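You operate a simulated robot arm through the tools that you are given. There is no shell and no other tool. Be economical: measure what you need, move in short steps, check, and stop when the job is done.

You run a simulated two-armed robot. Do the job below in one go: nothing can be reset, and whatever is moved stays where it is left.

TASK
Wipe up the spill on the island top with the blue cloth there and put it back.

Only the result counts: the job must be done as asked and must still hold three seconds after the hand-in. Knocking over, shifting, dropping, spilling or breaking anything else fails it. Flat cloth is picked up by pressing the open fingertips on it (5 to 10 N) and closing them slowly along it; thin cloth reads only 2 to 8 mm in the jaws.

THE ROBOT
Two 7-joint arms with two-finger parallel grippers on one trunk, on a base that drives. Base frame: it is fixed to the floor where the robot stands at the start and does not move with it; the origin is under the middle of the robot, x ahead of it, y to its left, z up. Readings come in m, rad, newtons and seconds.
The left shoulder is at the start at [0.07, 0.187, 1.265], the right one opposite. Payload 3.91 kg a hand.
Tool frame (each hand has its own): the origin (TCP) lies between the finger pads and is the grasp point; the fingertips stand 0.03 m ahead of it; z points along the fingers, y is the line along which they close. Largest opening 0.11 m; finger width 0.02, thickness 0.01; the body of the gripper, 0.048 by 0.112 m, starts 0.055 m behind the TCP.
Orientation is told as [roll, pitch, yaw] about the base's x, y, z axes, in that order, counted from this pose: with the fingers straight down and closing along the base's y, the tool's x points along the base's -x, its y along +y and its z along -z.

THE INTERFACE
- The arms move only by the tool move_arm. It takes "left_increments", "right_increments" or both (then of equal length, played together; a hand with none holds still); each is text: rows parted by semicolons, each of 7 numbers parted by spaces: the shift along the base's x, y, z in mm, then the turn, a rotation vector about the base's x, y, z in rad, then the opening, from 0 (shut) to 1 (fully open). In form: tx ty tz rx ry rz fingers; .... A call has 1 to 10 rows; each row is the pose to reach, as a shift and turn from the pose commanded when the call began. Each row takes 0.2 s and may step no farther than 0.05 m and 0.15 rad from the row before; otherwise, or with a gripper value out of range, the whole call is refused. A pose out of reach is approached as far as the arm can. The call stops where the force on the tool passes 40 N (or 10 N more than at its start, if that is more) or the arm is blocked; 0.2 s more then pass. Each finger travels about 0.072 m/s and halts on what it meets, pressing with about 33 N; the grip force reading is that of the motor and also rises with nothing between the fingers. The clock runs only during rows and for 0.2 s after the last one: add rows that repeat a pose to give the fingers time. The reply holds the time, the measured pose of the TCP, the force on the tool along the base axes, the opening and the grip force, in the units named above and with some noise, with the torque about the TCP (base axes, N m) and any sound that the robot's microphone picked up.
- Cameras (640 x 400 px; columns grow to the right, rows downward): "scene" is now at [0.1247, -0.0402, 1.4944]; the picture's right is [-0.49, -0.87, -0.00], its down [-0.58, 0.33, -0.74] and it looks along [0.65, -0.36, -0.67] (base axes); focal length 250 px, centre (320, 200). "left" rides on the left gripper at [0.072, -0.017, -0.103] in its tool frame; the picture's right is [0.23, 0.97, 0.00], its down [-0.76, 0.18, -0.62] and it looks along [-0.61, 0.14, 0.78] (tool axes); focal length 222 px, centre (320, 200). "right" rides on the right gripper at [0.072, 0.017, -0.103] in its tool frame; the picture's right is [-0.23, 0.97, 0.00], its down [-0.76, -0.18, -0.62] and it looks along [-0.61, -0.14, 0.78] (tool axes); focal length 222 px, centre (320, 200). There is no depth. A picture from a camera that has moved, and an enlarged one, comes with that camera's place and axes in the base frame and with its lens. The place of the scene camera against the robot may be out by one fixed shift of up to 0.018 m in any direction.
- capture(camera): a new picture of that camera. The clock stands still meanwhile.
- move_column(by): slides the trunk up (or, below 0, down) by that many m; the arms and the scene camera ride with it, the base frame stays. It gives what a move gives, with no picture.
- drive_base(legs): drives the robot by 1 to 6 legs, each [ahead, turn to the left] in m and rad, along the robot's own axes; the way and the turn of a leg run together, so that a leg with both is an arc; at most 1.5 m and 3.142 rad a leg. The arms and the cameras ride along, it lands a little off, and it stops where it bumps. It gives what a move gives.
- pan_tilt(pan, tilt): turns the head with the scene camera to pan (to the left, within 1.501 rad either way) and tilt (down, from -0.506 to 1.204), counted from straight ahead of the robot. It gives what a move gives.
- inspect(camera, box): a new picture of the part [left, top, right, bottom] of that camera's present view, enlarged. The clock stands still meanwhile.
- close_job(): hands the job in; it is judged then, once.

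Work in short steps. Places have to be worked out from the pictures, the camera data and where the tool is seen: move nearer, look again, correct. Check each grasp and each placing, and mend what went wrong. You have 120 turns and 88 pictures in all, those below and enlarged ones among them. Open the grippers and draw the arms clear of the work before you hand the job in, unless the task says otherwise; then end with one line.

The tools are called after "Request:" as a command line: name --argument value ..., lists and objects as JSON in quotes. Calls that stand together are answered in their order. move_arm: Moves the arms, as the interface text tells. Its arguments: {"type":"object","properties":{"left_increments":{"type":"string"},"right_increments":{"type":"string"}},"required":[]} The other tools are called the same way: move_column (by) slides the trunk up or down; drive_base (legs) drives the base; pan_tilt (pan, tilt) turns the head that bears the scene camera; capture (camera) takes a picture; inspect (camera, box) takes an enlarged picture of a part of a camera's view; close_job () hands the job in.

At the start:

```text
time: 0.0
left_tool_pos: [0.4519, -0.0763, 1.2545]
left_tool_rot: [-0.001, 0.001, 0.0]
left_ft_force: [-0.3, 0.5, 0.6]
left_moment: [0.02, 0.0, 0.01]
left_finger_gap: 0.11
left_finger_force: 0.1
right_tool_pos: [0.3752, -0.5083, 1.1733]
right_tool_rot: [-0.001, 0.001, 0.001]
right_ft_force: [-0.2, 0.0, -0.9]
right_moment: [0.02, 0.01, 0.01]
right_finger_gap: 0.11
right_finger_force: 0.1
trunk travel left (down, up): [-0.775, 0.165]
robot x, y, heading: [0.0019, 0.0004, 0.002]
head pan, tilt: [-0.51, 0.731]
```

scene: 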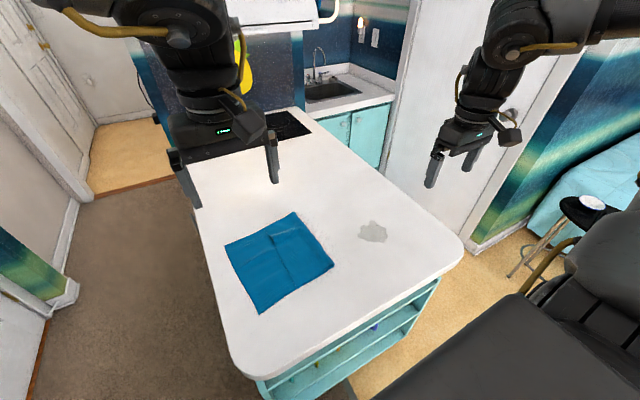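
right: 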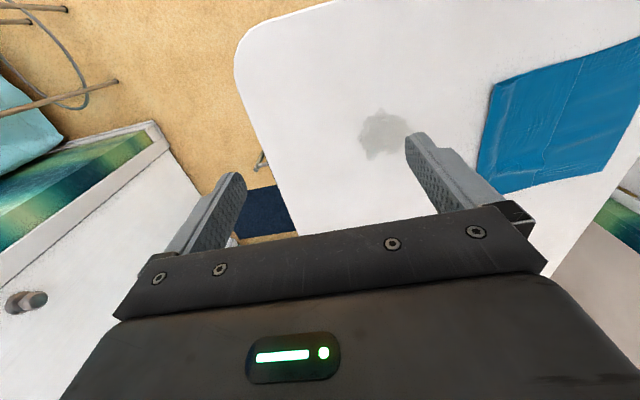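
left: 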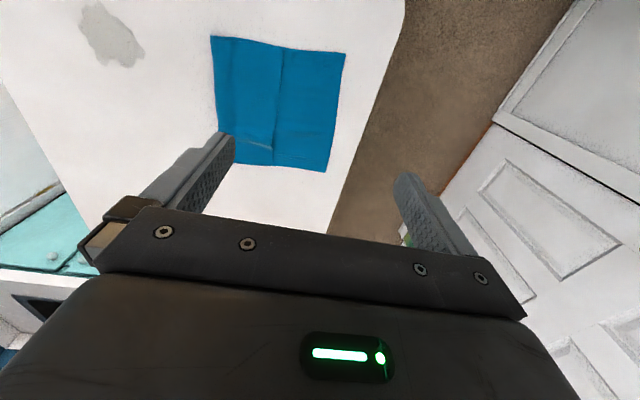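

I put the spill near [0.515, -0.46] and the cloth at about x 0.45–0.72, y -0.28 to -0.02. First I'll look closer at the cloth and the spill.

Request:
inspect --camera "scene" --box '[210, 190, 410, 315]'

Request:
move_arm --left_increments "0 45 0 0 0 0 1; 0 90 0 0 0 0 1; 0 135 0 0 0 0 1; 0 180 0 0 0 0 1; 0 220 0 0 0 0 1" --right_increments "40 20 -20 0 0 0 1; 80 40 -40 0 0 0 0.8; 120 80 -60 0 0 0 0.6; 160 120 -60 0 0 0 0.5; 195 155 -60 0 0 0 0.5"

```text
3.20 times, centred on (310, 252) of scene
camera zoom: at [0.1247, -0.0402, 1.4944], right [-0.49, -0.87, 0.0], down [-0.58, 0.33, -0.74], along [0.65, -0.36, -0.67], focal length 801 px, centre (352, 32)
```

zoom: 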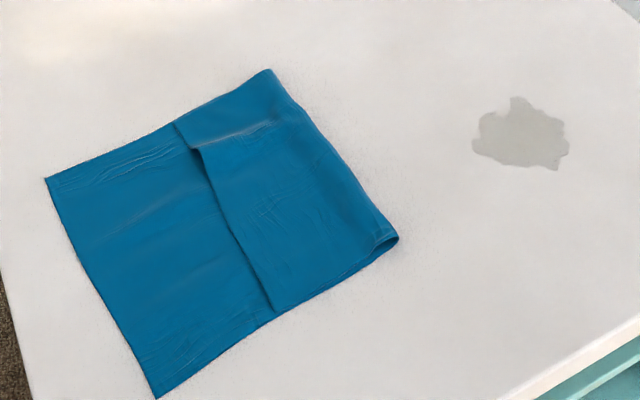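

```text
refused: row 3 steps farther than a row can; nothing moved
```

The right half of the cloth is a fold, two layers thick, so I'll pinch near the fold edge and drag towards -y. The refused move had steps that were too long, so I resend it smaller.

Request:
move_arm --left_increments "0 45 0 0 0 0 1; 0 90 0 0 0 0 1; 0 135 0 0 0 0 1; 0 180 0 0 0 0 1; 0 220 0 0 0 0 1; 0 220 0 0 0 0 1; 0 220 0 0 0 0 1; 0 220 0 0 0 0 1" --right_increments "30 20 -15 0 0 0 1; 60 40 -30 0 0 0 0.8; 90 65 -40 0 0 0 0.6; 120 90 -50 0 0 0 0.5; 150 115 -60 0 0 0 0.5; 180 140 -70 0 0 0 0.5; 210 165 -80 0 0 0 0.5; 220 200 -90 0 0 0 0.5"

Request:
capture --camera "right"

Request:
capture --camera "scene"

```text
time: 1.8
left_tool_pos: [0.4492, 0.143, 1.255]
left_tool_rot: [-0.001, 0.001, -0.001]
left_ft_force: [0.7, -0.5, 0.3]
left_moment: [-0.02, -0.01, 0.02]
left_finger_gap: 0.1098
left_finger_force: 0.2
right_tool_pos: [0.5826, -0.3183, 1.0826]
right_tool_rot: [0.0, -0.003, 0.0]
right_ft_force: [-0.9, -0.7, 0.4]
right_moment: [-0.02, 0.0, 0.01]
right_finger_gap: 0.0548
right_finger_force: 0.0
right hand out of reach, approached as far as the arm can: row 8
trunk travel left (down, up): [-0.775, 0.165]
robot x, y, heading: [0.0005, 0.0024, 0.002]
head pan, tilt: [-0.51, 0.731]
```

```text
83 pictures are left
camera right: at [0.5084, -0.3035, 1.1863], right [0.23, 0.97, 0.0], down [0.76, -0.18, 0.62], along [0.61, -0.14, -0.78], focal length 222 px, centre (320, 200)
```

right: 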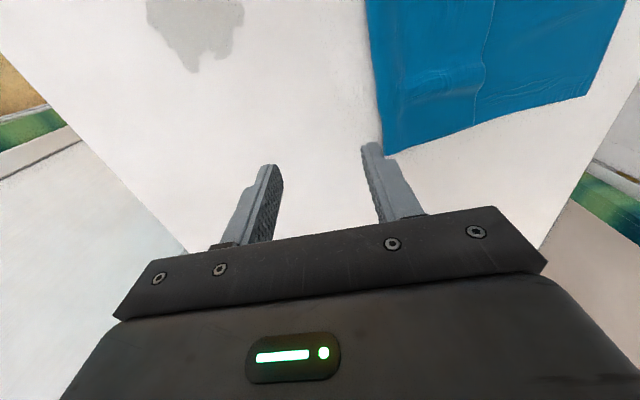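

```text
82 pictures are left
camera scene: at [0.1234, -0.0391, 1.4946], right [-0.49, -0.87, 0.0], down [-0.58, 0.33, -0.75], along [0.65, -0.36, -0.67], focal length 250 px, centre (320, 200)
```

scene: 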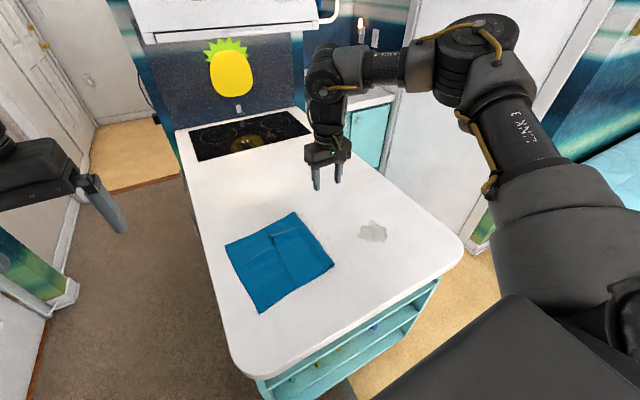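

The right-hand camera puts the fold edge at y≈-0.245, running x≈0.44–0.70, and the spill at about [0.48, -0.44]. I'll lower the hand and bring it over the middle of the fold edge, while turning it so the fingers close along x.

Request:
move_arm --right_increments "-12 10 -30 0 0 0.14 0.5; -12 20 -60 0 0 0.28 0.5; -12 40 -80 0 0 0.42 0.5; -12 60 -90 0 0 0.56 0.5; -12 80 -100 0 0 0.7 0.5; -12 90 -110 0 0 0.84 0.5; -12 90 -120 0 0 0.98 0.5; -12 90 -130 0 0 1.12 0.5; -12 90 -130 0 0 1.26 0.5; -12 90 -130 0 0 1.4 0.5"

Request:
capture --camera "right"

```text
time: 4.0
left_tool_pos: [0.4514, 0.143, 1.2537]
left_tool_rot: [0.0, 0.001, 0.0]
left_ft_force: [-0.3, 0.2, -0.6]
left_moment: [-0.02, 0.03, -0.01]
left_finger_gap: 0.1102
left_finger_force: 0.2
right_tool_pos: [0.5228, -0.2913, 1.0017]
right_tool_rot: [0.001, -0.001, 1.403]
right_ft_force: [-0.3, -0.2, 0.2]
right_moment: [0.0, 0.02, 0.01]
right_finger_gap: 0.055
right_finger_force: 0.1
right hand out of reach, approached as far as the arm can: row 2, 3, 4, 5, 6, 7, 8, 9, 10
trunk travel left (down, up): [-0.775, 0.165]
robot x, y, heading: [0.0012, -0.0, -0.0]
head pan, tilt: [-0.51, 0.731]
```

```text
81 pictures are left
camera right: at [0.493, -0.3609, 1.1051], right [-0.92, 0.39, 0.0], down [0.3, 0.72, 0.62], along [0.24, 0.58, -0.78], focal length 222 px, centre (320, 200)
```

right: 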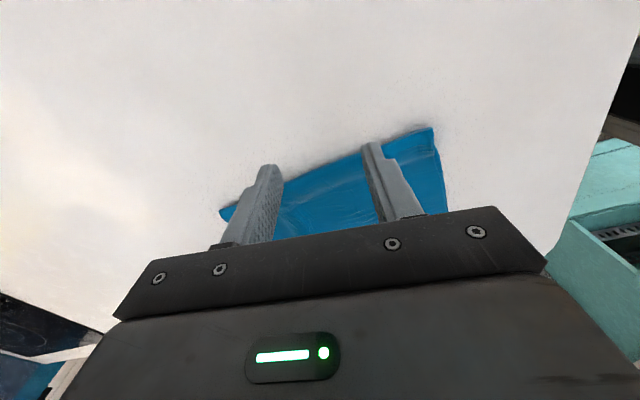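

The turn worked, but the hand stalls at [0.523, -0.291], short of where I sent it. I'll check the arm's posture in the scene view.

Request:
capture --camera "scene"

Request:
move_arm --right_increments "0 0 0 0 0 0 0.5; 0 0 -20 0 0 0 0.5"

```text
80 pictures are left
camera scene: at [0.1249, -0.04, 1.4944], right [-0.49, -0.87, 0.0], down [-0.58, 0.33, -0.74], along [0.65, -0.36, -0.67], focal length 250 px, centre (320, 200)
```

scene: 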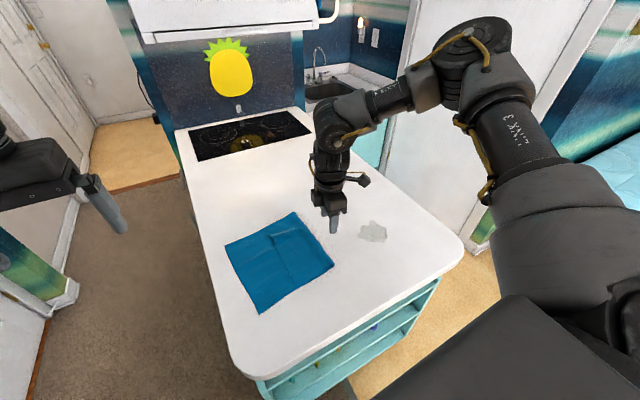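

```text
time: 4.6
left_tool_pos: [0.4505, 0.1416, 1.2555]
left_tool_rot: [0.001, 0.0, 0.0]
left_ft_force: [0.3, 0.6, 0.6]
left_moment: [0.03, 0.0, 0.01]
left_finger_gap: 0.1098
left_finger_force: 0.0
right_tool_pos: [0.5179, -0.2983, 0.9873]
right_tool_rot: [0.0, -0.002, 1.399]
right_ft_force: [-0.5, 1.0, -0.3]
right_moment: [-0.01, 0.01, 0.0]
right_finger_gap: 0.0552
right_finger_force: 0.1
right hand out of reach, approached as far as the arm can: row 2
trunk travel left (down, up): [-0.775, 0.165]
robot x, y, heading: [-0.0012, 0.0025, -0.006]
head pan, tilt: [-0.51, 0.731]
```

Lowering the hand pushes it further out, so the limit is how far down and inward the arm can go. I'll raise the hand and then lower the trunk to give the arm room.

Request:
move_arm --right_increments "0 0 40 0 0 0 0.5; 0 0 80 0 0 0 0.5; 0 0 120 0 0 0 0.5"

Request:
move_column --by -0.12

```text
time: 5.4
left_tool_pos: [0.4494, 0.1424, 1.2547]
left_tool_rot: [0.0, 0.0, -0.002]
left_ft_force: [-1.2, 0.4, 0.4]
left_moment: [0.0, 0.0, 0.01]
left_finger_gap: 0.1099
left_finger_force: 0.0
right_tool_pos: [0.5118, -0.2962, 1.111]
right_tool_rot: [-0.002, -0.001, 1.4]
right_ft_force: [0.2, -0.5, -0.2]
right_moment: [-0.01, -0.01, 0.01]
right_finger_gap: 0.0549
right_finger_force: 0.0
trunk travel left (down, up): [-0.775, 0.165]
robot x, y, heading: [-0.0012, -0.0004, 0.001]
head pan, tilt: [-0.51, 0.731]
```

```text
time: 6.9
left_tool_pos: [0.4497, 0.142, 1.1351]
left_tool_rot: [0.001, 0.0, 0.0]
left_ft_force: [1.1, 0.1, -0.8]
left_moment: [0.0, 0.0, 0.01]
left_finger_gap: 0.1103
left_finger_force: 0.0
right_tool_pos: [0.5118, -0.2955, 0.9907]
right_tool_rot: [0.001, 0.001, 1.399]
right_ft_force: [-1.4, -0.6, -0.4]
right_moment: [-0.01, -0.01, 0.0]
right_finger_gap: 0.055
right_finger_force: 0.1
trunk travel left (down, up): [-0.655, 0.285]
robot x, y, heading: [-0.0013, -0.0013, 0.001]
head pan, tilt: [-0.51, 0.731]
```

The hand is now at [0.512, -0.296, 0.991]. I'll go on towards the middle of the fold edge at about [0.565, -0.235], staying above the cloth.

Request:
move_arm --right_increments "15 10 -10 0 0 0.1 0.5; 30 30 -20 0 0 0.17 0.5; 45 45 -30 0 0 0.17 0.5; 53 55 -40 0 0 0.17 0.5"

Request:
capture --camera "right"

Request:
capture --camera "scene"

```text
time: 7.9
left_tool_pos: [0.4503, 0.1422, 1.1348]
left_tool_rot: [0.0, 0.002, -0.001]
left_ft_force: [1.4, -0.2, -0.4]
left_moment: [0.01, 0.0, 0.0]
left_finger_gap: 0.11
left_finger_force: 0.1
right_tool_pos: [0.5396, -0.2699, 0.9569]
right_tool_rot: [-0.001, -0.001, 1.571]
right_ft_force: [0.2, -0.3, 0.1]
right_moment: [-0.01, 0.01, -0.01]
right_finger_gap: 0.055
right_finger_force: 0.0
right hand out of reach, approached as far as the arm can: row 3, 4
trunk travel left (down, up): [-0.655, 0.285]
robot x, y, heading: [-0.0016, -0.0005, -0.0]
head pan, tilt: [-0.51, 0.731]
```

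```text
79 pictures are left
camera right: at [0.5214, -0.3435, 1.0616], right [-0.97, 0.23, 0.0], down [0.18, 0.76, 0.62], along [0.14, 0.61, -0.78], focal length 222 px, centre (320, 200)
```

right: 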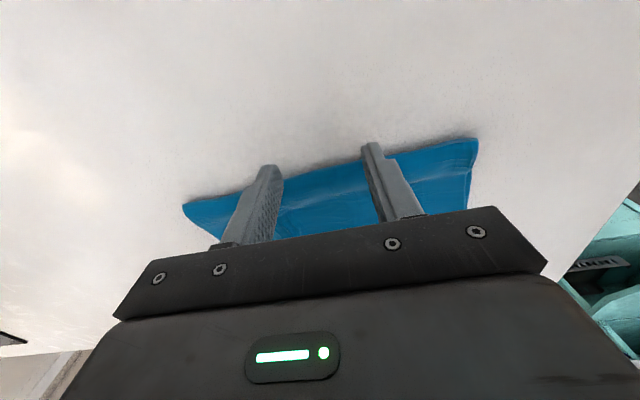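

```text
78 pictures are left
camera scene: at [0.1253, -0.04, 1.3743], right [-0.49, -0.87, 0.0], down [-0.58, 0.33, -0.74], along [0.65, -0.36, -0.67], focal length 250 px, centre (320, 200)
```

scene: 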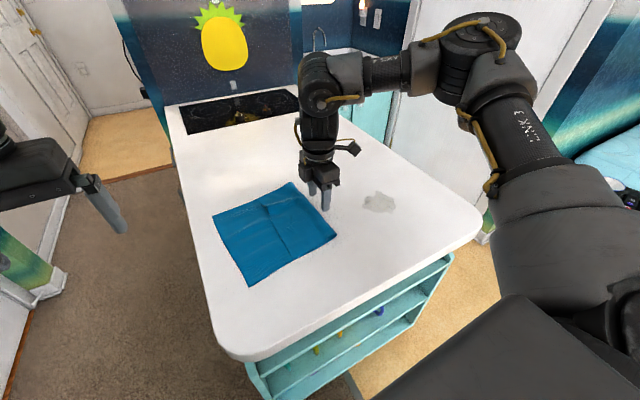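

The fold edge runs along y≈-0.22 and I still fall short of it. Turning the robot a bit to the left puts the cloth further to the right arm's own side, so I'll raise the hand and turn the base 0.25 rad.

Request:
move_arm --right_increments "-10 -10 40 0 0 0 0.5; -10 -10 80 0 0 0 0.5"

Request:
drive_base --legs '[[0, 0.25]]'

Request:
pan_tilt --pan -0.65 --tilt 0.8

```text
time: 8.5
left_tool_pos: [0.4507, 0.142, 1.1344]
left_tool_rot: [-0.001, 0.0, 0.001]
left_ft_force: [0.3, 0.5, 0.0]
left_moment: [0.0, 0.01, -0.02]
left_finger_gap: 0.1101
left_finger_force: 0.1
right_tool_pos: [0.527, -0.2775, 1.0371]
right_tool_rot: [0.001, 0.001, 1.57]
right_ft_force: [-0.1, 1.2, 0.1]
right_moment: [0.01, -0.01, 0.01]
right_finger_gap: 0.055
right_finger_force: 0.1
trunk travel left (down, up): [-0.655, 0.285]
robot x, y, heading: [0.0024, -0.0018, -0.004]
head pan, tilt: [-0.51, 0.731]
```

```text
time: 9.8
left_tool_pos: [0.4009, 0.2475, 1.1353]
left_tool_rot: [0.0, 0.001, 0.249]
left_ft_force: [-0.7, -0.3, -0.1]
left_moment: [0.0, -0.03, 0.0]
left_finger_gap: 0.11
left_finger_force: 0.0
right_tool_pos: [0.579, -0.141, 1.0348]
right_tool_rot: [0.001, 0.0, 1.815]
right_ft_force: [-1.0, 0.6, 1.0]
right_moment: [0.01, -0.02, 0.0]
right_finger_gap: 0.0547
right_finger_force: 0.1
trunk travel left (down, up): [-0.655, 0.285]
robot x, y, heading: [-0.0038, -0.0018, 0.245]
head pan, tilt: [-0.51, 0.731]
```

```text
time: 10.4
left_tool_pos: [0.4016, 0.2485, 1.1353]
left_tool_rot: [0.001, -0.001, 0.249]
left_ft_force: [-0.2, 0.3, -0.4]
left_moment: [-0.03, -0.01, -0.02]
left_finger_gap: 0.11
left_finger_force: 0.3
right_tool_pos: [0.5797, -0.1399, 1.0358]
right_tool_rot: [-0.002, 0.0, 1.815]
right_ft_force: [0.3, -0.2, 0.0]
right_moment: [-0.01, -0.01, 0.0]
right_finger_gap: 0.055
right_finger_force: 0.0
trunk travel left (down, up): [-0.655, 0.285]
robot x, y, heading: [0.004, 0.0004, 0.247]
head pan, tilt: [-0.649, 0.799]
```

The hand is at [0.580, -0.140, 1.036]. I'll bring it over the fold edge at [0.565, -0.215], turn it back to yaw 1.57 and go down to z 0.93.

Request:
move_arm --right_increments "-5 -30 -10 0 0 -0.1 0.5; -10 -60 -30 0 0 -0.2 0.5; -15 -75 -60 0 0 -0.245 0.5; -15 -75 -95 0 0 -0.245 0.5; -15 -75 -105 0 0 -0.245 0.5"

Request:
capture --camera "right"

Request:
capture --camera "scene"

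```text
time: 11.6
left_tool_pos: [0.4012, 0.2485, 1.136]
left_tool_rot: [0.0, -0.001, 0.247]
left_ft_force: [0.9, 0.3, -0.1]
left_moment: [-0.03, 0.01, 0.0]
left_finger_gap: 0.1103
left_finger_force: 0.0
right_tool_pos: [0.5653, -0.2153, 0.9424]
right_tool_rot: [-0.006, 0.0, 1.572]
right_ft_force: [-2.9, 0.4, 14.1]
right_moment: [-0.02, 0.53, 0.06]
right_finger_gap: 0.0554
right_finger_force: 1.1
trunk travel left (down, up): [-0.655, 0.285]
robot x, y, heading: [0.0007, 0.0003, 0.247]
head pan, tilt: [-0.649, 0.799]
stopped in row 5 (right hand): the force on the tool passed its limit (the readings are from after the stop); the commanded pose is now the measured one
```

```text
77 pictures are left
camera right: at [0.547, -0.2887, 1.0452], right [-0.97, 0.23, -0.01], down [0.17, 0.76, 0.62], along [0.15, 0.61, -0.78], focal length 222 px, centre (320, 200)
```

right: 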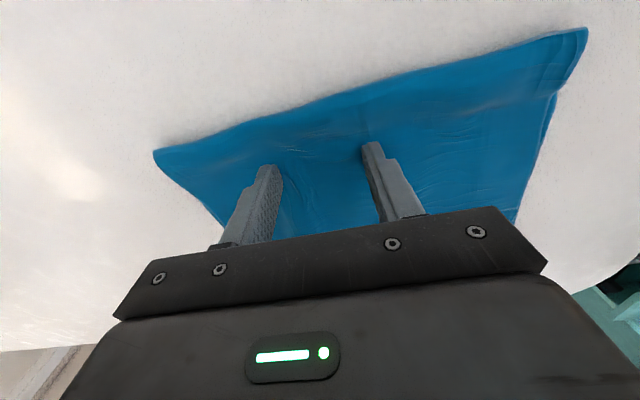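

```text
76 pictures are left
camera scene: at [0.1228, -0.0181, 1.369], right [-0.39, -0.92, 0.0], down [-0.66, 0.28, -0.7], along [0.64, -0.27, -0.72], focal length 250 px, centre (320, 200)
```

scene: 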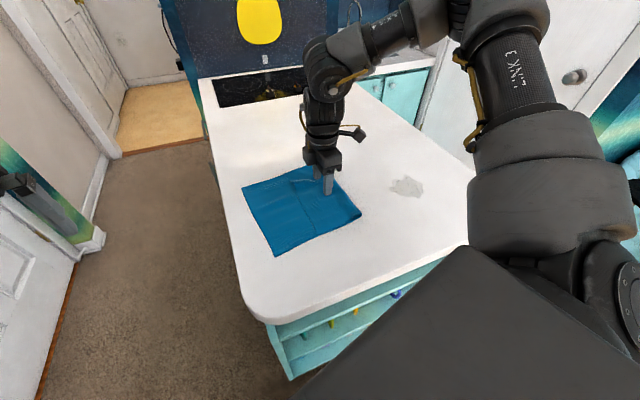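

The fingertips touched at TCP z≈0.942, so the surface is near z 0.905, higher than stated. That puts the fold edge at y≈-0.25, x 0.425–0.67, and the spill near [0.484, -0.422]. I'll lift, shift to the fold edge and press gently.

Request:
move_arm --right_increments "0 0 15 0 0 0 0.5; -7 -15 15 0 0 0 0.5; -13 -28 15 0 0 0 0.5; -13 -28 8 0 0 0 0.5; -13 -28 3 0 0 0 0.5; -13 -28 1 0 0 0 0.5"

Request:
capture --camera "right"

```text
time: 13.0
left_tool_pos: [0.4001, 0.2485, 1.1354]
left_tool_rot: [0.0, 0.0, 0.247]
left_ft_force: [0.6, -0.1, 0.2]
left_moment: [-0.02, 0.01, -0.03]
left_finger_gap: 0.1102
left_finger_force: 0.0
right_tool_pos: [0.5529, -0.2439, 0.9432]
right_tool_rot: [-0.007, -0.001, 1.57]
right_ft_force: [-0.3, -1.0, 4.1]
right_moment: [-0.02, 0.06, 0.03]
right_finger_gap: 0.0552
right_finger_force: 0.0
trunk travel left (down, up): [-0.655, 0.285]
robot x, y, heading: [-0.0006, -0.0029, 0.244]
head pan, tilt: [-0.649, 0.799]
```

```text
75 pictures are left
camera right: at [0.5347, -0.3173, 1.0455], right [-0.97, 0.23, -0.01], down [0.17, 0.76, 0.62], along [0.15, 0.61, -0.78], focal length 222 px, centre (320, 200)
```

right: 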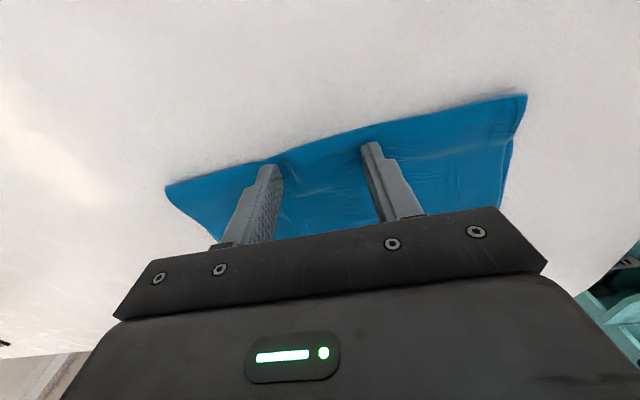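

Contact is 4 N at the fold edge. I press about 2 mm more and close slowly.

Request:
move_arm --right_increments "0 0 -1 0 0 0 0.5; 0 0 -1.5 0 0 0 0.44; 0 0 -1.5 0 0 0 0.38; 0 0 -1.5 0 0 0 0.32; 0 0 -1.5 0 0 0 0.26; 0 0 -1.5 0 0 0 0.2; 0 0 -1.5 0 0 0 0.14; 0 0 -1.5 0 0 0 0.08; 0 0 -1.5 0 0 0 0.0; 0 0 -1.5 0 0 0 0.0"

Request:
capture --camera "right"

Request:
inspect --camera "scene" --box '[220, 120, 460, 270]'

```text
time: 15.2
left_tool_pos: [0.3974, 0.2491, 1.1367]
left_tool_rot: [-0.002, -0.001, 0.247]
left_ft_force: [-0.5, 0.0, 0.7]
left_moment: [0.02, 0.0, 0.0]
left_finger_gap: 0.1098
left_finger_force: 0.0
right_tool_pos: [0.5502, -0.2431, 0.9416]
right_tool_rot: [-0.009, 0.001, 1.571]
right_ft_force: [-2.9, 0.7, 28.1]
right_moment: [-0.05, 0.18, 0.0]
right_finger_gap: 0.0033
right_finger_force: 33.0
trunk travel left (down, up): [-0.655, 0.285]
robot x, y, heading: [0.0028, 0.0047, 0.246]
head pan, tilt: [-0.649, 0.799]
```

```text
74 pictures are left
camera right: at [0.5324, -0.3161, 1.0451], right [-0.97, 0.23, -0.01], down [0.17, 0.76, 0.62], along [0.15, 0.61, -0.78], focal length 222 px, centre (320, 200)
```

right: 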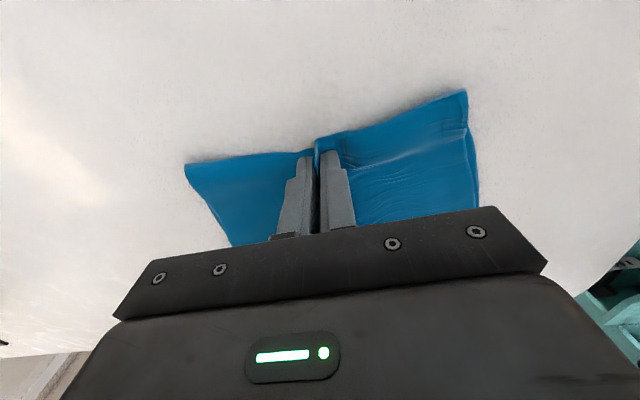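

```text
2.67 times, centred on (340, 195) of scene
camera zoom: at [0.1204, -0.0169, 1.3693], right [-0.39, -0.92, 0.0], down [-0.66, 0.28, -0.7], along [0.64, -0.27, -0.71], focal length 667 px, centre (267, 213)
```

zoom: 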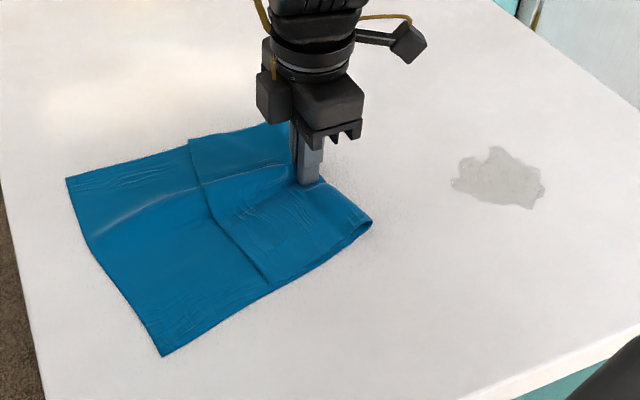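

It's a good grasp, reading 3.3 mm with the ridge running through the fold. The spill spans about x 0.43–0.53, y -0.465 to -0.36. I ease the pressure and drag the cloth towards it.

Request:
move_arm --right_increments "0 0 1 0 0 0 0; -7 -15 1.5 0 0 0 0; -15 -32 1.5 0 0 0 0; -22 -50 1.5 0 0 0 0; -30 -67 1.5 0 0 0 0; -37 -85 1.5 0 0 0 0; -45 -102 1.5 0 0 0 0"

Request:
capture --camera "scene"

```text
time: 16.8
left_tool_pos: [0.4009, 0.2472, 1.1349]
left_tool_rot: [0.0, 0.0, 0.245]
left_ft_force: [0.1, 0.6, 0.0]
left_moment: [-0.01, 0.0, 0.02]
left_finger_gap: 0.11
left_finger_force: 0.1
right_tool_pos: [0.508, -0.3454, 0.9428]
right_tool_rot: [-0.004, 0.001, 1.571]
right_ft_force: [0.3, 0.7, 6.5]
right_moment: [-0.02, -0.01, 0.0]
right_finger_gap: 0.0034
right_finger_force: 33.5
trunk travel left (down, up): [-0.655, 0.285]
robot x, y, heading: [0.0003, 0.002, 0.239]
head pan, tilt: [-0.649, 0.799]
```

```text
72 pictures are left
camera scene: at [0.1235, -0.019, 1.3688], right [-0.39, -0.92, 0.0], down [-0.66, 0.28, -0.7], along [0.64, -0.27, -0.72], focal length 250 px, centre (320, 200)
```

scene: 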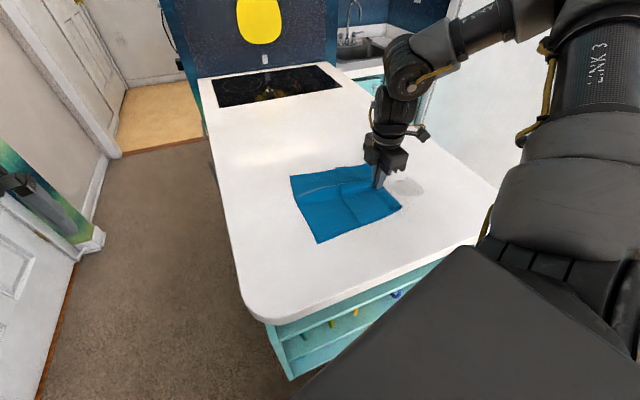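

The whole cloth follows flat, with about 6.5 N on the tip. I carry on across the spill, pressing slightly more.

Request:
move_arm --right_increments "-7 -15 -0.5 0 0 0 0; -14 -32 -0.5 0 0 0 0; -20 -50 -0.5 0 0 0 0; -24 -70 -0.5 0 0 0 0; -26 -90 -0.5 0 0 0 0; -28 -110 -0.5 0 0 0 0; -28 -130 -0.5 0 0 0 0; -28 -145 -0.5 0 0 0 0"

Request:
capture --camera "scene"

Request:
capture --camera "right"

```text
time: 18.6
left_tool_pos: [0.4012, 0.2502, 1.1359]
left_tool_rot: [0.002, 0.0, 0.246]
left_ft_force: [0.0, 0.0, -1.0]
left_moment: [0.0, -0.02, 0.04]
left_finger_gap: 0.1098
left_finger_force: 0.2
right_tool_pos: [0.4799, -0.4896, 0.9431]
right_tool_rot: [-0.006, 0.0, 1.573]
right_ft_force: [-0.4, 4.0, 10.5]
right_moment: [0.03, -0.03, 0.03]
right_finger_gap: 0.0033
right_finger_force: 33.3
trunk travel left (down, up): [-0.655, 0.285]
robot x, y, heading: [-0.0013, -0.0036, 0.244]
head pan, tilt: [-0.649, 0.799]
```

```text
71 pictures are left
camera scene: at [0.1232, -0.0172, 1.369], right [-0.39, -0.92, 0.0], down [-0.66, 0.28, -0.7], along [0.64, -0.27, -0.72], focal length 250 px, centre (320, 200)
```

scene: 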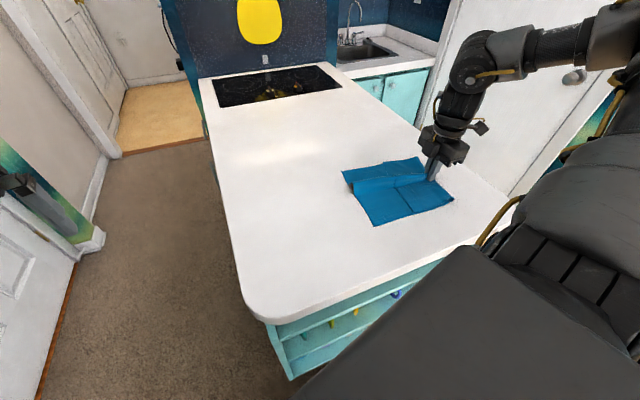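

```text
70 pictures are left
camera right: at [0.4619, -0.5632, 1.0456], right [-0.97, 0.23, -0.01], down [0.17, 0.76, 0.62], along [0.15, 0.61, -0.78], focal length 222 px, centre (320, 200)
```

right: 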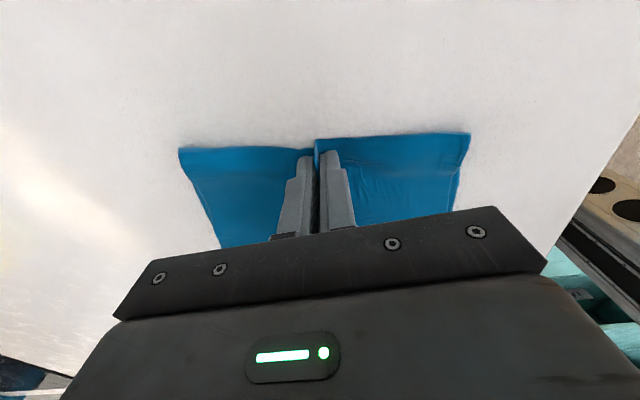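

The cloth now covers the spill area. I lift the gripped edge and fold it back to see how much is left.

Request:
move_arm --right_increments "0 5 20 0 0 0 0; 0 20 45 0 0 0 0; 0 45 70 0 0 0 0; 0 75 90 0 0 0 0; 0 110 100 0 0 0 0; 0 145 105 0 0 0 0; 0 180 105 0 0 0 0; 0 200 105 0 0 0 0"

Request:
capture --camera "scene"

Request:
capture --camera "right"

```text
time: 20.4
left_tool_pos: [0.4019, 0.2489, 1.1353]
left_tool_rot: [0.001, 0.001, 0.246]
left_ft_force: [0.8, 0.7, -0.7]
left_moment: [-0.01, 0.01, 0.01]
left_finger_gap: 0.1099
left_finger_force: 0.0
right_tool_pos: [0.4806, -0.2885, 1.0461]
right_tool_rot: [-0.005, 0.0, 1.569]
right_ft_force: [0.2, 0.9, -0.5]
right_moment: [0.01, 0.02, 0.02]
right_finger_gap: 0.0029
right_finger_force: 33.5
trunk travel left (down, up): [-0.655, 0.285]
robot x, y, heading: [-0.0001, 0.0022, 0.247]
head pan, tilt: [-0.649, 0.799]
```

```text
69 pictures are left
camera scene: at [0.1244, -0.0178, 1.3688], right [-0.39, -0.92, 0.0], down [-0.66, 0.28, -0.7], along [0.64, -0.27, -0.72], focal length 250 px, centre (320, 200)
```

scene: 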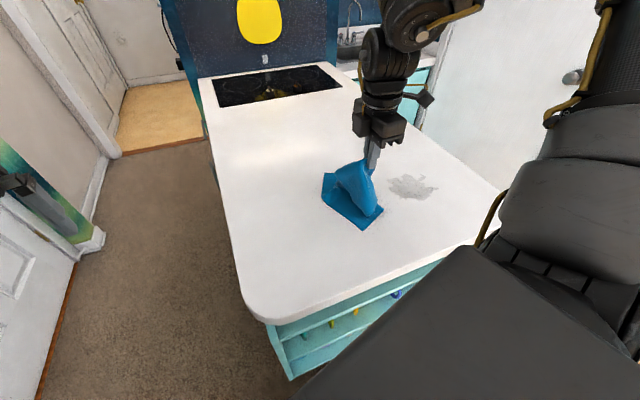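

```text
68 pictures are left
camera right: at [0.4626, -0.362, 1.1496], right [-0.97, 0.23, -0.01], down [0.18, 0.76, 0.62], along [0.15, 0.61, -0.78], focal length 222 px, centre (320, 200)
```

right: 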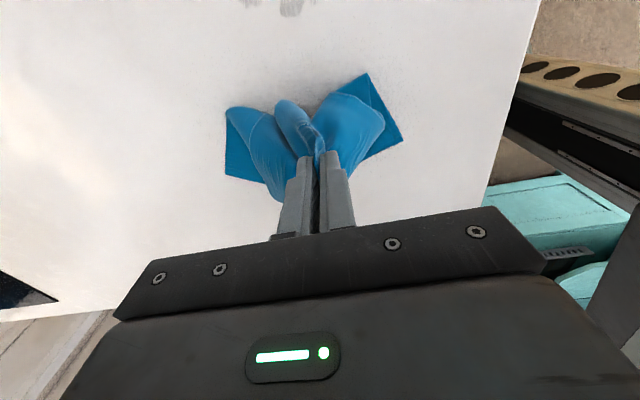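

Request:
inspect --camera "scene" --box '[310, 140, 470, 240]'

```text
4.00 times, centred on (390, 190) of scene
camera zoom: at [0.1244, -0.0178, 1.3688], right [-0.39, -0.92, 0.0], down [-0.66, 0.28, -0.7], along [0.64, -0.27, -0.72], focal length 1001 px, centre (40, 240)
```

zoom: 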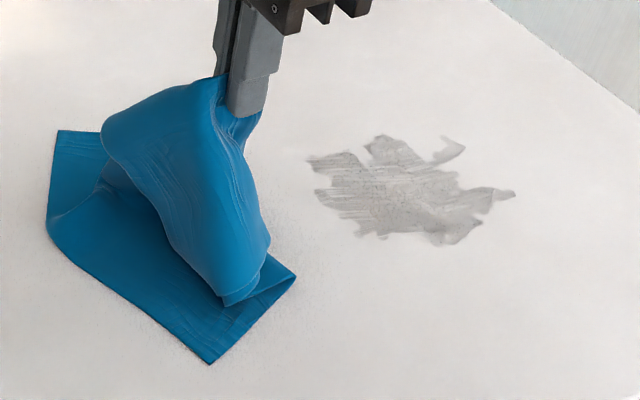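

The drag took up part of the spill and left a smear over x 0.42–0.535, y -0.505 to -0.385. I'll make pressed strokes towards -y with the gripped cloth, starting at x≈0.44.

Request:
move_arm --right_increments "-20 -40 0 0 0 0 0; -40 -78 -20 0 0 0 0; -40 -80 -60 0 0 0 0; -40 -80 -95 0 0 0 0; -40 -82 -105.5 0 0 0 0; -40 -110 -105.5 0 0 0 0; -40 -140 -105.5 0 0 0 0; -40 -170 -105.5 0 0 0 0; -40 -200 -105.5 0 0 0 0; -40 -220 -105.5 0 0 0 0"

Request:
move_arm --right_increments "0 0 30 0 0 0 0; 5 40 50 0 0 0 0; 15 85 50 0 0 0 0; 22 130 30 0 0 0 0; 22 135 5 0 0 0 0; 22 135 0 0 0 0 0; 22 100 0 0 0 0 0; 22 65 0 0 0 0 0; 22 30 0 0 0 0 0; 22 0 0 0 0 0 0"

Request:
move_arm --right_increments "0 0 30 0 0 0 0; 5 40 50 0 0 0 0; 15 85 50 0 0 0 0; 22 130 30 0 0 0 0; 22 135 5 0 0 0 0; 22 135 0 0 0 0 0; 22 100 0 0 0 0 0; 22 65 0 0 0 0 0; 22 30 0 0 0 0 0; 22 0 0 0 0 0 0"

Request:
capture --camera "scene"

```text
time: 22.6
left_tool_pos: [0.4015, 0.2506, 1.1348]
left_tool_rot: [-0.003, 0.001, 0.246]
left_ft_force: [0.3, 0.5, -0.3]
left_moment: [0.01, -0.04, 0.01]
left_finger_gap: 0.1101
left_finger_force: 0.0
right_tool_pos: [0.4368, -0.5102, 0.9443]
right_tool_rot: [-0.007, 0.002, 1.571]
right_ft_force: [0.2, 7.0, 23.6]
right_moment: [0.23, -0.03, -0.02]
right_finger_gap: 0.003
right_finger_force: 33.1
trunk travel left (down, up): [-0.655, 0.285]
robot x, y, heading: [0.0011, -0.0031, 0.244]
head pan, tilt: [-0.649, 0.799]
```

```text
time: 24.2
left_tool_pos: [0.3981, 0.2504, 1.137]
left_tool_rot: [-0.001, -0.002, 0.247]
left_ft_force: [0.4, -1.1, 0.5]
left_moment: [0.02, 0.03, 0.01]
left_finger_gap: 0.1098
left_finger_force: 0.1
right_tool_pos: [0.463, -0.3992, 0.9449]
right_tool_rot: [-0.023, -0.003, 1.573]
right_ft_force: [-4.1, 7.8, 38.4]
right_moment: [0.35, 0.17, 0.0]
right_finger_gap: 0.0031
right_finger_force: 32.7
trunk travel left (down, up): [-0.655, 0.285]
robot x, y, heading: [-0.0037, 0.0021, 0.25]
head pan, tilt: [-0.649, 0.799]
stopped in row 8 (right hand): the force on the tool passed its limit (the readings are from after the stop); the commanded pose is now the measured one
```

```text
time: 25.9
left_tool_pos: [0.3972, 0.248, 1.1367]
left_tool_rot: [-0.001, -0.003, 0.249]
left_ft_force: [1.2, 0.0, 0.1]
left_moment: [0.05, -0.01, 0.02]
left_finger_gap: 0.1099
left_finger_force: 0.1
right_tool_pos: [0.4848, -0.3054, 0.947]
right_tool_rot: [-0.03, -0.012, 1.58]
right_ft_force: [-4.2, 7.6, 38.6]
right_moment: [0.18, 0.12, -0.01]
right_finger_gap: 0.0032
right_finger_force: 33.2
trunk travel left (down, up): [-0.655, 0.285]
robot x, y, heading: [-0.003, -0.0011, 0.248]
head pan, tilt: [-0.649, 0.799]
stopped in row 8 (right hand): the force on the tool passed its limit (the readings are from after the stop); the commanded pose is now the measured one
```

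```text
66 pictures are left
camera scene: at [0.1196, -0.0183, 1.3694], right [-0.39, -0.92, 0.0], down [-0.66, 0.28, -0.7], along [0.64, -0.27, -0.71], focal length 250 px, centre (320, 200)
```

scene: 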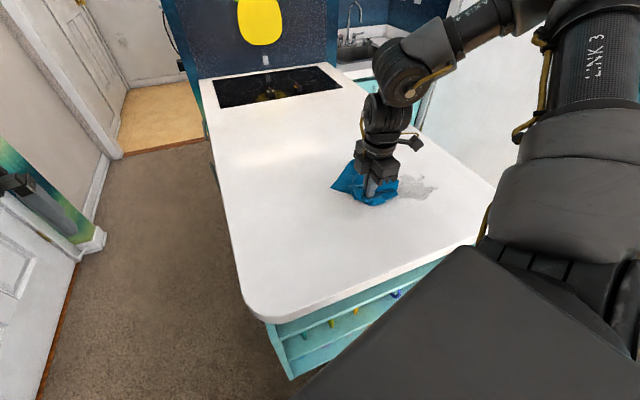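

Bunched cloth under the tips tripped the force limit. I'll raise the hand about 2 mm and stroke -y across the spill from here, at x≈0.485.

Request:
move_arm --right_increments "0 0 2 0 0 0 0; 0 -25 2 0 0 0 0; 0 -50 2 0 0 0 0; 0 -75 1.5 0 0 0 0; 0 -100 1 0 0 0 0; 0 -125 1 0 0 0 0; 0 -150 1 0 0 0 0; 0 -175 1 0 0 0 0; 0 -200 1 0 0 0 0; 0 -210 1 0 0 0 0"

Request:
capture --camera "scene"

```text
time: 28.1
left_tool_pos: [0.3986, 0.2528, 1.1348]
left_tool_rot: [-0.004, 0.001, 0.25]
left_ft_force: [0.4, -0.7, 1.0]
left_moment: [-0.02, -0.05, -0.03]
left_finger_gap: 0.1102
left_finger_force: 0.2
right_tool_pos: [0.4827, -0.5136, 0.9477]
right_tool_rot: [-0.022, -0.003, 1.576]
right_ft_force: [0.4, 6.7, 32.9]
right_moment: [0.19, -0.05, -0.01]
right_finger_gap: 0.0035
right_finger_force: 33.0
trunk travel left (down, up): [-0.655, 0.285]
robot x, y, heading: [0.0, -0.002, 0.249]
head pan, tilt: [-0.649, 0.799]
```

```text
65 pictures are left
camera scene: at [0.1208, -0.0129, 1.3692], right [-0.39, -0.92, 0.0], down [-0.66, 0.28, -0.7], along [0.64, -0.28, -0.71], focal length 250 px, centre (320, 200)
```

scene: 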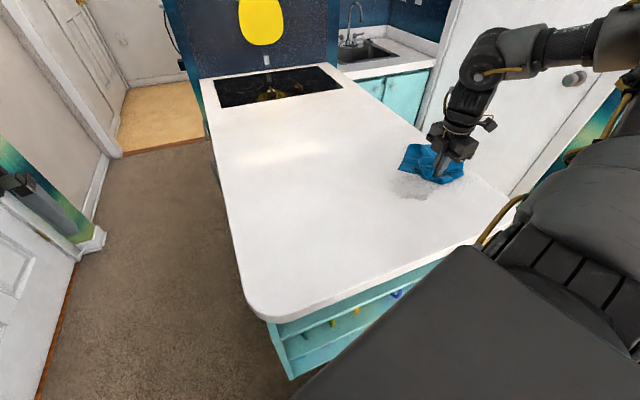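

The cloth is now a compact pad and the smear is fading. I keep rubbing: back along x≈0.45, then forward along x≈0.515.

Request:
move_arm --right_increments "-20 0 0.5 0 0 0 0; -35 0 0.5 0 0 0 0; -35 30 0.5 0 0 0 0; -35 60 0.5 0 0 0 0; -35 90 0.5 0 0 0 0; -35 120 0.5 0 0 0 0; -35 145 0.5 0 0 0 0; -10 145 0.5 0 0 0 0; 15 145 0.5 0 0 0 0; 30 145 0.5 0 0 0 0"

Request:
capture --camera "scene"

```text
time: 29.2
left_tool_pos: [0.3993, 0.2511, 1.1351]
left_tool_rot: [-0.002, -0.001, 0.251]
left_ft_force: [0.5, 0.6, 0.8]
left_moment: [0.03, 0.03, 0.0]
left_finger_gap: 0.1102
left_finger_force: 0.1
right_tool_pos: [0.4491, -0.4444, 0.9471]
right_tool_rot: [-0.027, -0.001, 1.578]
right_ft_force: [-5.5, 2.9, 27.0]
right_moment: [0.07, 0.14, -0.02]
right_finger_gap: 0.0032
right_finger_force: 33.0
trunk travel left (down, up): [-0.655, 0.285]
robot x, y, heading: [0.0013, -0.001, 0.252]
head pan, tilt: [-0.649, 0.799]
stopped in row 5 (right hand): the force on the tool passed its limit (the readings are from after the stop); the commanded pose is now the measured one
```

```text
64 pictures are left
camera scene: at [0.1219, -0.0153, 1.3688], right [-0.39, -0.92, 0.0], down [-0.66, 0.28, -0.7], along [0.64, -0.27, -0.72], focal length 250 px, centre (320, 200)
```

scene: 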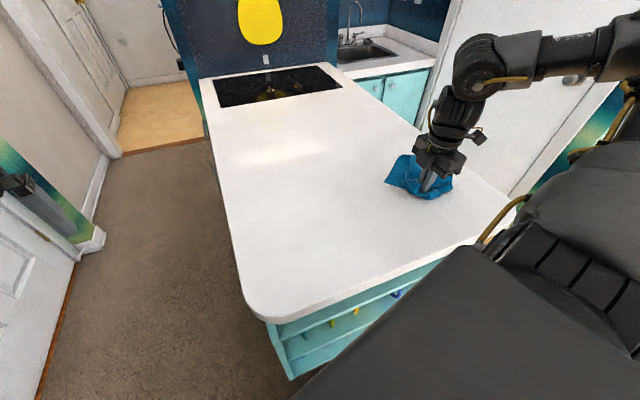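

I raise the hand 1.5 mm and finish the stroke at this x, then shift to x≈0.51.

Request:
move_arm --right_increments "0 0 1.5 0 0 0 0; 0 25 1.5 0 0 0 0; 0 50 1.5 0 0 0 0; 0 70 1.5 0 0 0 0; 25 75 1.5 0 0 0 0; 50 75 1.5 0 0 0 0; 65 75 1.5 0 0 0 0; 65 50 1.5 0 0 0 0; 65 25 1.5 0 0 0 0; 65 0 1.5 0 0 0 0"

Request:
capture --camera "scene"

```text
time: 31.4
left_tool_pos: [0.3988, 0.2505, 1.1356]
left_tool_rot: [-0.001, -0.001, 0.251]
left_ft_force: [-1.0, -0.4, -1.1]
left_moment: [0.03, 0.02, -0.02]
left_finger_gap: 0.1098
left_finger_force: 0.1
right_tool_pos: [0.5142, -0.446, 0.9482]
right_tool_rot: [-0.023, -0.003, 1.577]
right_ft_force: [0.4, 3.1, 19.0]
right_moment: [0.11, -0.03, -0.04]
right_finger_gap: 0.0033
right_finger_force: 33.3
trunk travel left (down, up): [-0.655, 0.285]
robot x, y, heading: [-0.0014, 0.0009, 0.247]
head pan, tilt: [-0.649, 0.799]
```

```text
63 pictures are left
camera scene: at [0.1221, -0.0165, 1.3691], right [-0.39, -0.92, 0.0], down [-0.66, 0.28, -0.7], along [0.64, -0.27, -0.72], focal length 250 px, centre (320, 200)
```

scene: 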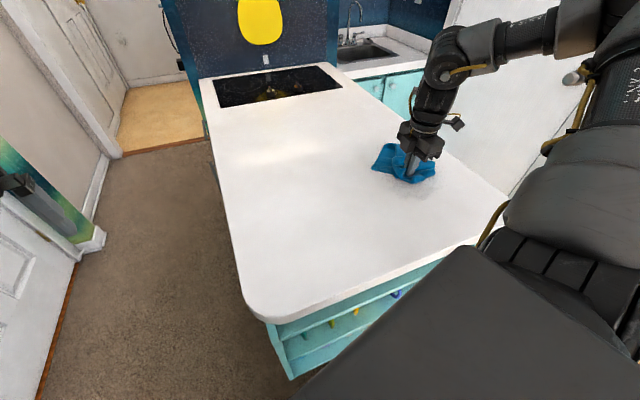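

Almost everything in view looks clear. I finish this stroke to y≈-0.52, then lift away to inspect.

Request:
move_arm --right_increments "0 -25 0 0 0 0 0; 0 -50 0 0 0 0 0; 0 -75 0 0 0 0 0; -25 -75 0 0 0 0 0; -50 -75 0 0 0 0 0; -50 -50 0 0 0 0 0; -50 -25 0 0 0 0 0; -35 0 0.5 0 0 0 0; -35 25 0.5 0 0 0 0; -35 50 0.5 0 0 0 0"

Request:
move_arm --right_increments "0 10 40 0 0 0 0; 0 20 80 0 0 0 0; 0 60 110 0 0 0 0; 0 100 130 0 0 0 0; 0 145 140 0 0 0 0; 0 180 140 0 0 0 0"

Request:
capture --camera "scene"

Request:
inspect --camera "scene" --box '[310, 140, 470, 240]'

```text
time: 33.6
left_tool_pos: [0.3996, 0.2513, 1.1358]
left_tool_rot: [-0.003, 0.002, 0.248]
left_ft_force: [-0.4, -0.6, -0.5]
left_moment: [0.0, 0.0, 0.01]
left_finger_gap: 0.1102
left_finger_force: 0.2
right_tool_pos: [0.4776, -0.399, 0.9467]
right_tool_rot: [-0.023, -0.005, 1.576]
right_ft_force: [-1.3, -6.4, 31.9]
right_moment: [-0.26, -0.01, -0.04]
right_finger_gap: 0.0034
right_finger_force: 32.8
trunk travel left (down, up): [-0.655, 0.285]
robot x, y, heading: [-0.0002, 0.0023, 0.249]
head pan, tilt: [-0.649, 0.799]
```

```text
time: 35.0
left_tool_pos: [0.4025, 0.2504, 1.133]
left_tool_rot: [-0.002, 0.0, 0.25]
left_ft_force: [-0.1, -1.0, 0.1]
left_moment: [-0.04, -0.01, 0.0]
left_finger_gap: 0.1101
left_finger_force: 0.2
right_tool_pos: [0.4797, -0.2146, 1.0869]
right_tool_rot: [-0.021, -0.005, 1.576]
right_ft_force: [-0.4, 0.7, -0.8]
right_moment: [-0.02, 0.01, 0.01]
right_finger_gap: 0.0031
right_finger_force: 33.4
trunk travel left (down, up): [-0.655, 0.285]
robot x, y, heading: [0.0002, 0.0026, 0.244]
head pan, tilt: [-0.649, 0.799]
```

```text
62 pictures are left
camera scene: at [0.125, -0.0166, 1.3687], right [-0.39, -0.92, 0.0], down [-0.66, 0.28, -0.7], along [0.64, -0.27, -0.72], focal length 250 px, centre (320, 200)
```

scene: 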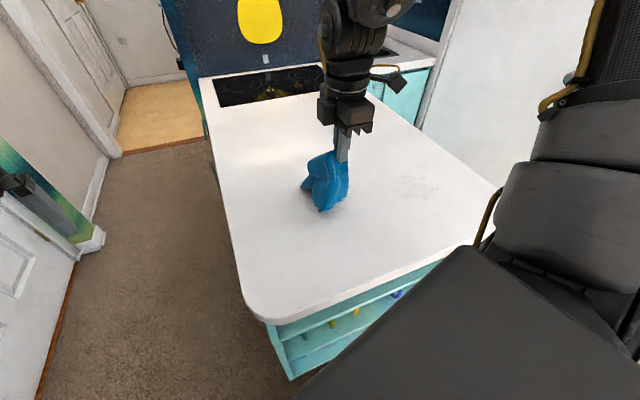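

```text
4.00 times, centred on (390, 190) of scene
camera zoom: at [0.125, -0.0166, 1.3687], right [-0.39, -0.92, 0.0], down [-0.66, 0.28, -0.7], along [0.64, -0.27, -0.72], focal length 1001 px, centre (40, 240)
```

zoom: 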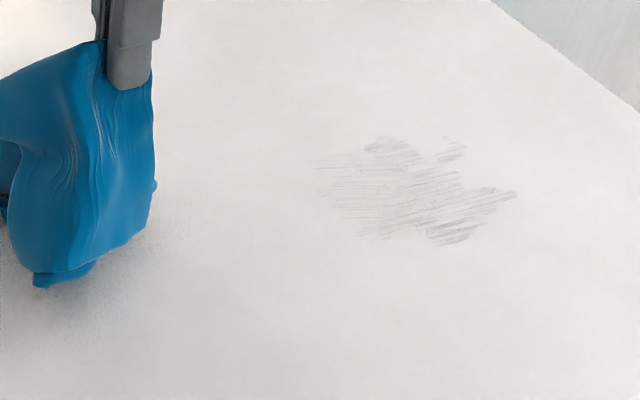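

The spill is nearly gone, with only faint streaks left. I go back for another set of pressed strokes, first along x≈0.435.

Request:
move_arm --right_increments "-10 -40 -20 0 0 0 0; -20 -75 -50 0 0 0 0; -30 -110 -80 0 0 0 0; -40 -140 -105 0 0 0 0; -45 -150 -132 0 0 0 0; -45 -155 -139 0 0 0 0; -45 -190 -139 0 0 0 0; -45 -230 -139 0 0 0 0; -45 -270 -139 0 0 0 0; -45 -305 -139 0 0 0 0"

Request:
capture --camera "scene"

```text
time: 37.2
left_tool_pos: [0.4016, 0.2484, 1.1352]
left_tool_rot: [0.003, -0.001, 0.25]
left_ft_force: [-0.2, 0.4, -0.7]
left_moment: [0.0, 0.04, 0.0]
left_finger_gap: 0.1099
left_finger_force: 0.0
right_tool_pos: [0.4334, -0.5233, 0.9449]
right_tool_rot: [-0.019, -0.008, 1.577]
right_ft_force: [-0.9, 0.6, 2.2]
right_moment: [0.07, -0.02, 0.02]
right_finger_gap: 0.0032
right_finger_force: 32.9
trunk travel left (down, up): [-0.655, 0.285]
robot x, y, heading: [0.0022, 0.0004, 0.249]
head pan, tilt: [-0.649, 0.799]
```

```text
60 pictures are left
camera scene: at [0.1237, -0.0194, 1.3688], right [-0.39, -0.92, 0.0], down [-0.66, 0.28, -0.7], along [0.64, -0.27, -0.72], focal length 250 px, centre (320, 200)
```

scene: 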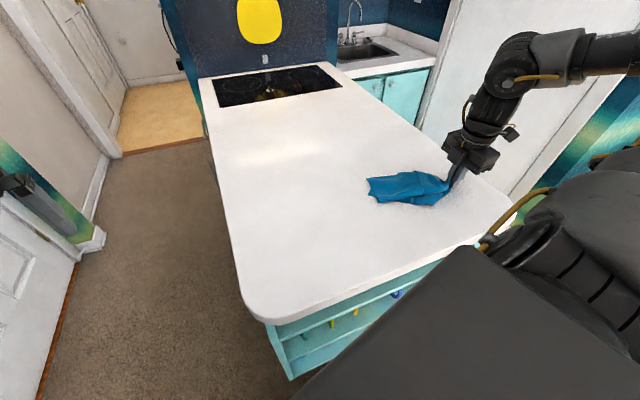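

Only 2 N now, since the cloth trails flat. I stroke back at x≈0.465, then across and forward at x≈0.51, pressing a little more.

Request:
move_arm --right_increments "15 0 -1 0 0 0 0; 30 0 -1 0 0 0 0; 30 30 -0.5 0 0 0 0; 30 60 0 0 0 0 0; 30 90 0.5 0 0 0 0; 30 120 1 0 0 0 0; 30 145 1.5 0 0 0 0; 55 145 1.5 0 0 0 0; 75 145 1.5 0 0 0 0; 75 120 1.5 0 0 0 0"

Request:
move_arm --right_increments "0 -30 -0.5 0 0 0 0; 0 -60 -1 0 0 0 0; 0 -90 -1 0 0 0 0; 0 -120 -1 0 0 0 0; -25 -120 -1 0 0 0 0; -25 -90 -1 0 0 0 0; -25 -60 -0.5 0 0 0 0; -25 -30 0 0 0 0 0; -25 0 0 0 0 0 0; -25 20 0 0 0 0 0"

Request:
capture --camera "scene"

```text
time: 39.4
left_tool_pos: [0.3999, 0.2475, 1.1366]
left_tool_rot: [0.001, -0.001, 0.249]
left_ft_force: [0.2, 0.2, 0.8]
left_moment: [0.01, -0.03, -0.01]
left_finger_gap: 0.1098
left_finger_force: 0.0
right_tool_pos: [0.5079, -0.4024, 0.9478]
right_tool_rot: [-0.021, -0.007, 1.575]
right_ft_force: [-0.3, -0.4, 0.5]
right_moment: [0.03, -0.03, 0.03]
right_finger_gap: 0.003
right_finger_force: 33.2
trunk travel left (down, up): [-0.655, 0.285]
robot x, y, heading: [-0.0004, 0.0009, 0.248]
head pan, tilt: [-0.649, 0.799]
```

```text
time: 41.6
left_tool_pos: [0.4017, 0.2484, 1.135]
left_tool_rot: [0.0, 0.0, 0.25]
left_ft_force: [0.9, 0.1, -0.4]
left_moment: [-0.01, -0.01, -0.01]
left_finger_gap: 0.1099
left_finger_force: 0.2
right_tool_pos: [0.4851, -0.3799, 0.946]
right_tool_rot: [-0.019, -0.005, 1.576]
right_ft_force: [0.4, 0.3, 1.5]
right_moment: [-0.01, -0.03, -0.05]
right_finger_gap: 0.0033
right_finger_force: 32.8
trunk travel left (down, up): [-0.655, 0.285]
robot x, y, heading: [-0.0005, -0.0022, 0.243]
head pan, tilt: [-0.649, 0.799]
```

```text
59 pictures are left
camera scene: at [0.124, -0.018, 1.3688], right [-0.39, -0.92, 0.0], down [-0.66, 0.28, -0.7], along [0.64, -0.27, -0.72], focal length 250 px, centre (320, 200)
```

scene: 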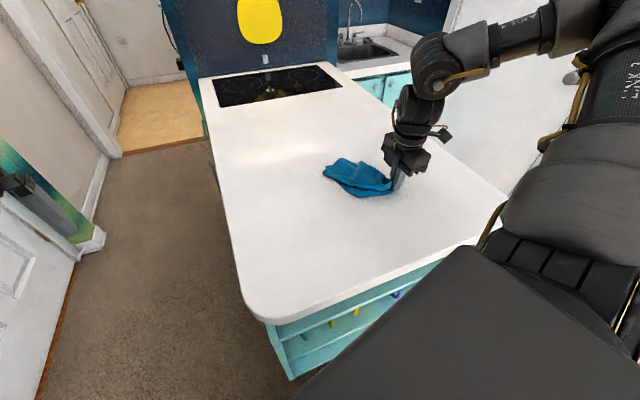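

The pressure was too light on those strokes. I press about 3 mm lower and stroke forward along x≈0.485 and back along x≈0.455.

Request:
move_arm --right_increments "0 0 -2 0 0 0 0; 0 -20 -3 0 0 0 0; 0 -45 -3 0 0 0 0; 0 -70 -3 0 0 0 0; 0 -95 -3 0 0 0 0; 0 -120 -3 0 0 0 0; 0 -140 -3 0 0 0 0; -20 -140 -3 0 0 0 0; -30 -140 -3 0 0 0 0; -30 -120 -2.5 0 0 0 0"

Request:
capture --camera "scene"

```text
time: 43.8
left_tool_pos: [0.4029, 0.2496, 1.1352]
left_tool_rot: [0.0, 0.003, 0.249]
left_ft_force: [0.9, -0.1, -0.9]
left_moment: [-0.02, 0.02, 0.01]
left_finger_gap: 0.1101
left_finger_force: 0.1
right_tool_pos: [0.4546, -0.5032, 0.9469]
right_tool_rot: [-0.018, -0.004, 1.577]
right_ft_force: [-0.6, -0.2, 1.4]
right_moment: [0.0, 0.0, -0.01]
right_finger_gap: 0.0033
right_finger_force: 32.8
trunk travel left (down, up): [-0.655, 0.285]
robot x, y, heading: [0.0058, 0.0007, 0.245]
head pan, tilt: [-0.649, 0.799]
```

```text
58 pictures are left
camera scene: at [0.1249, -0.0178, 1.3687], right [-0.39, -0.92, 0.0], down [-0.66, 0.28, -0.7], along [0.64, -0.27, -0.72], focal length 250 px, centre (320, 200)
```

scene: 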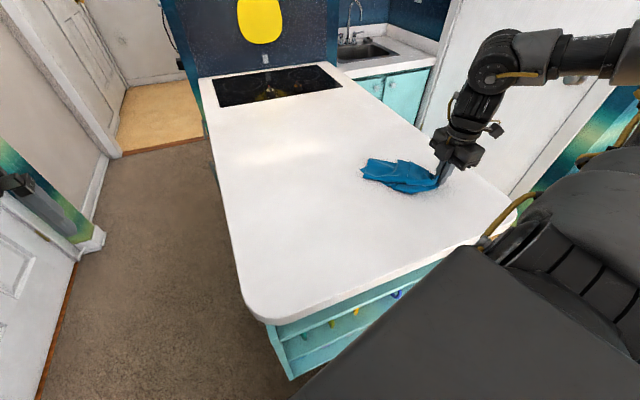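

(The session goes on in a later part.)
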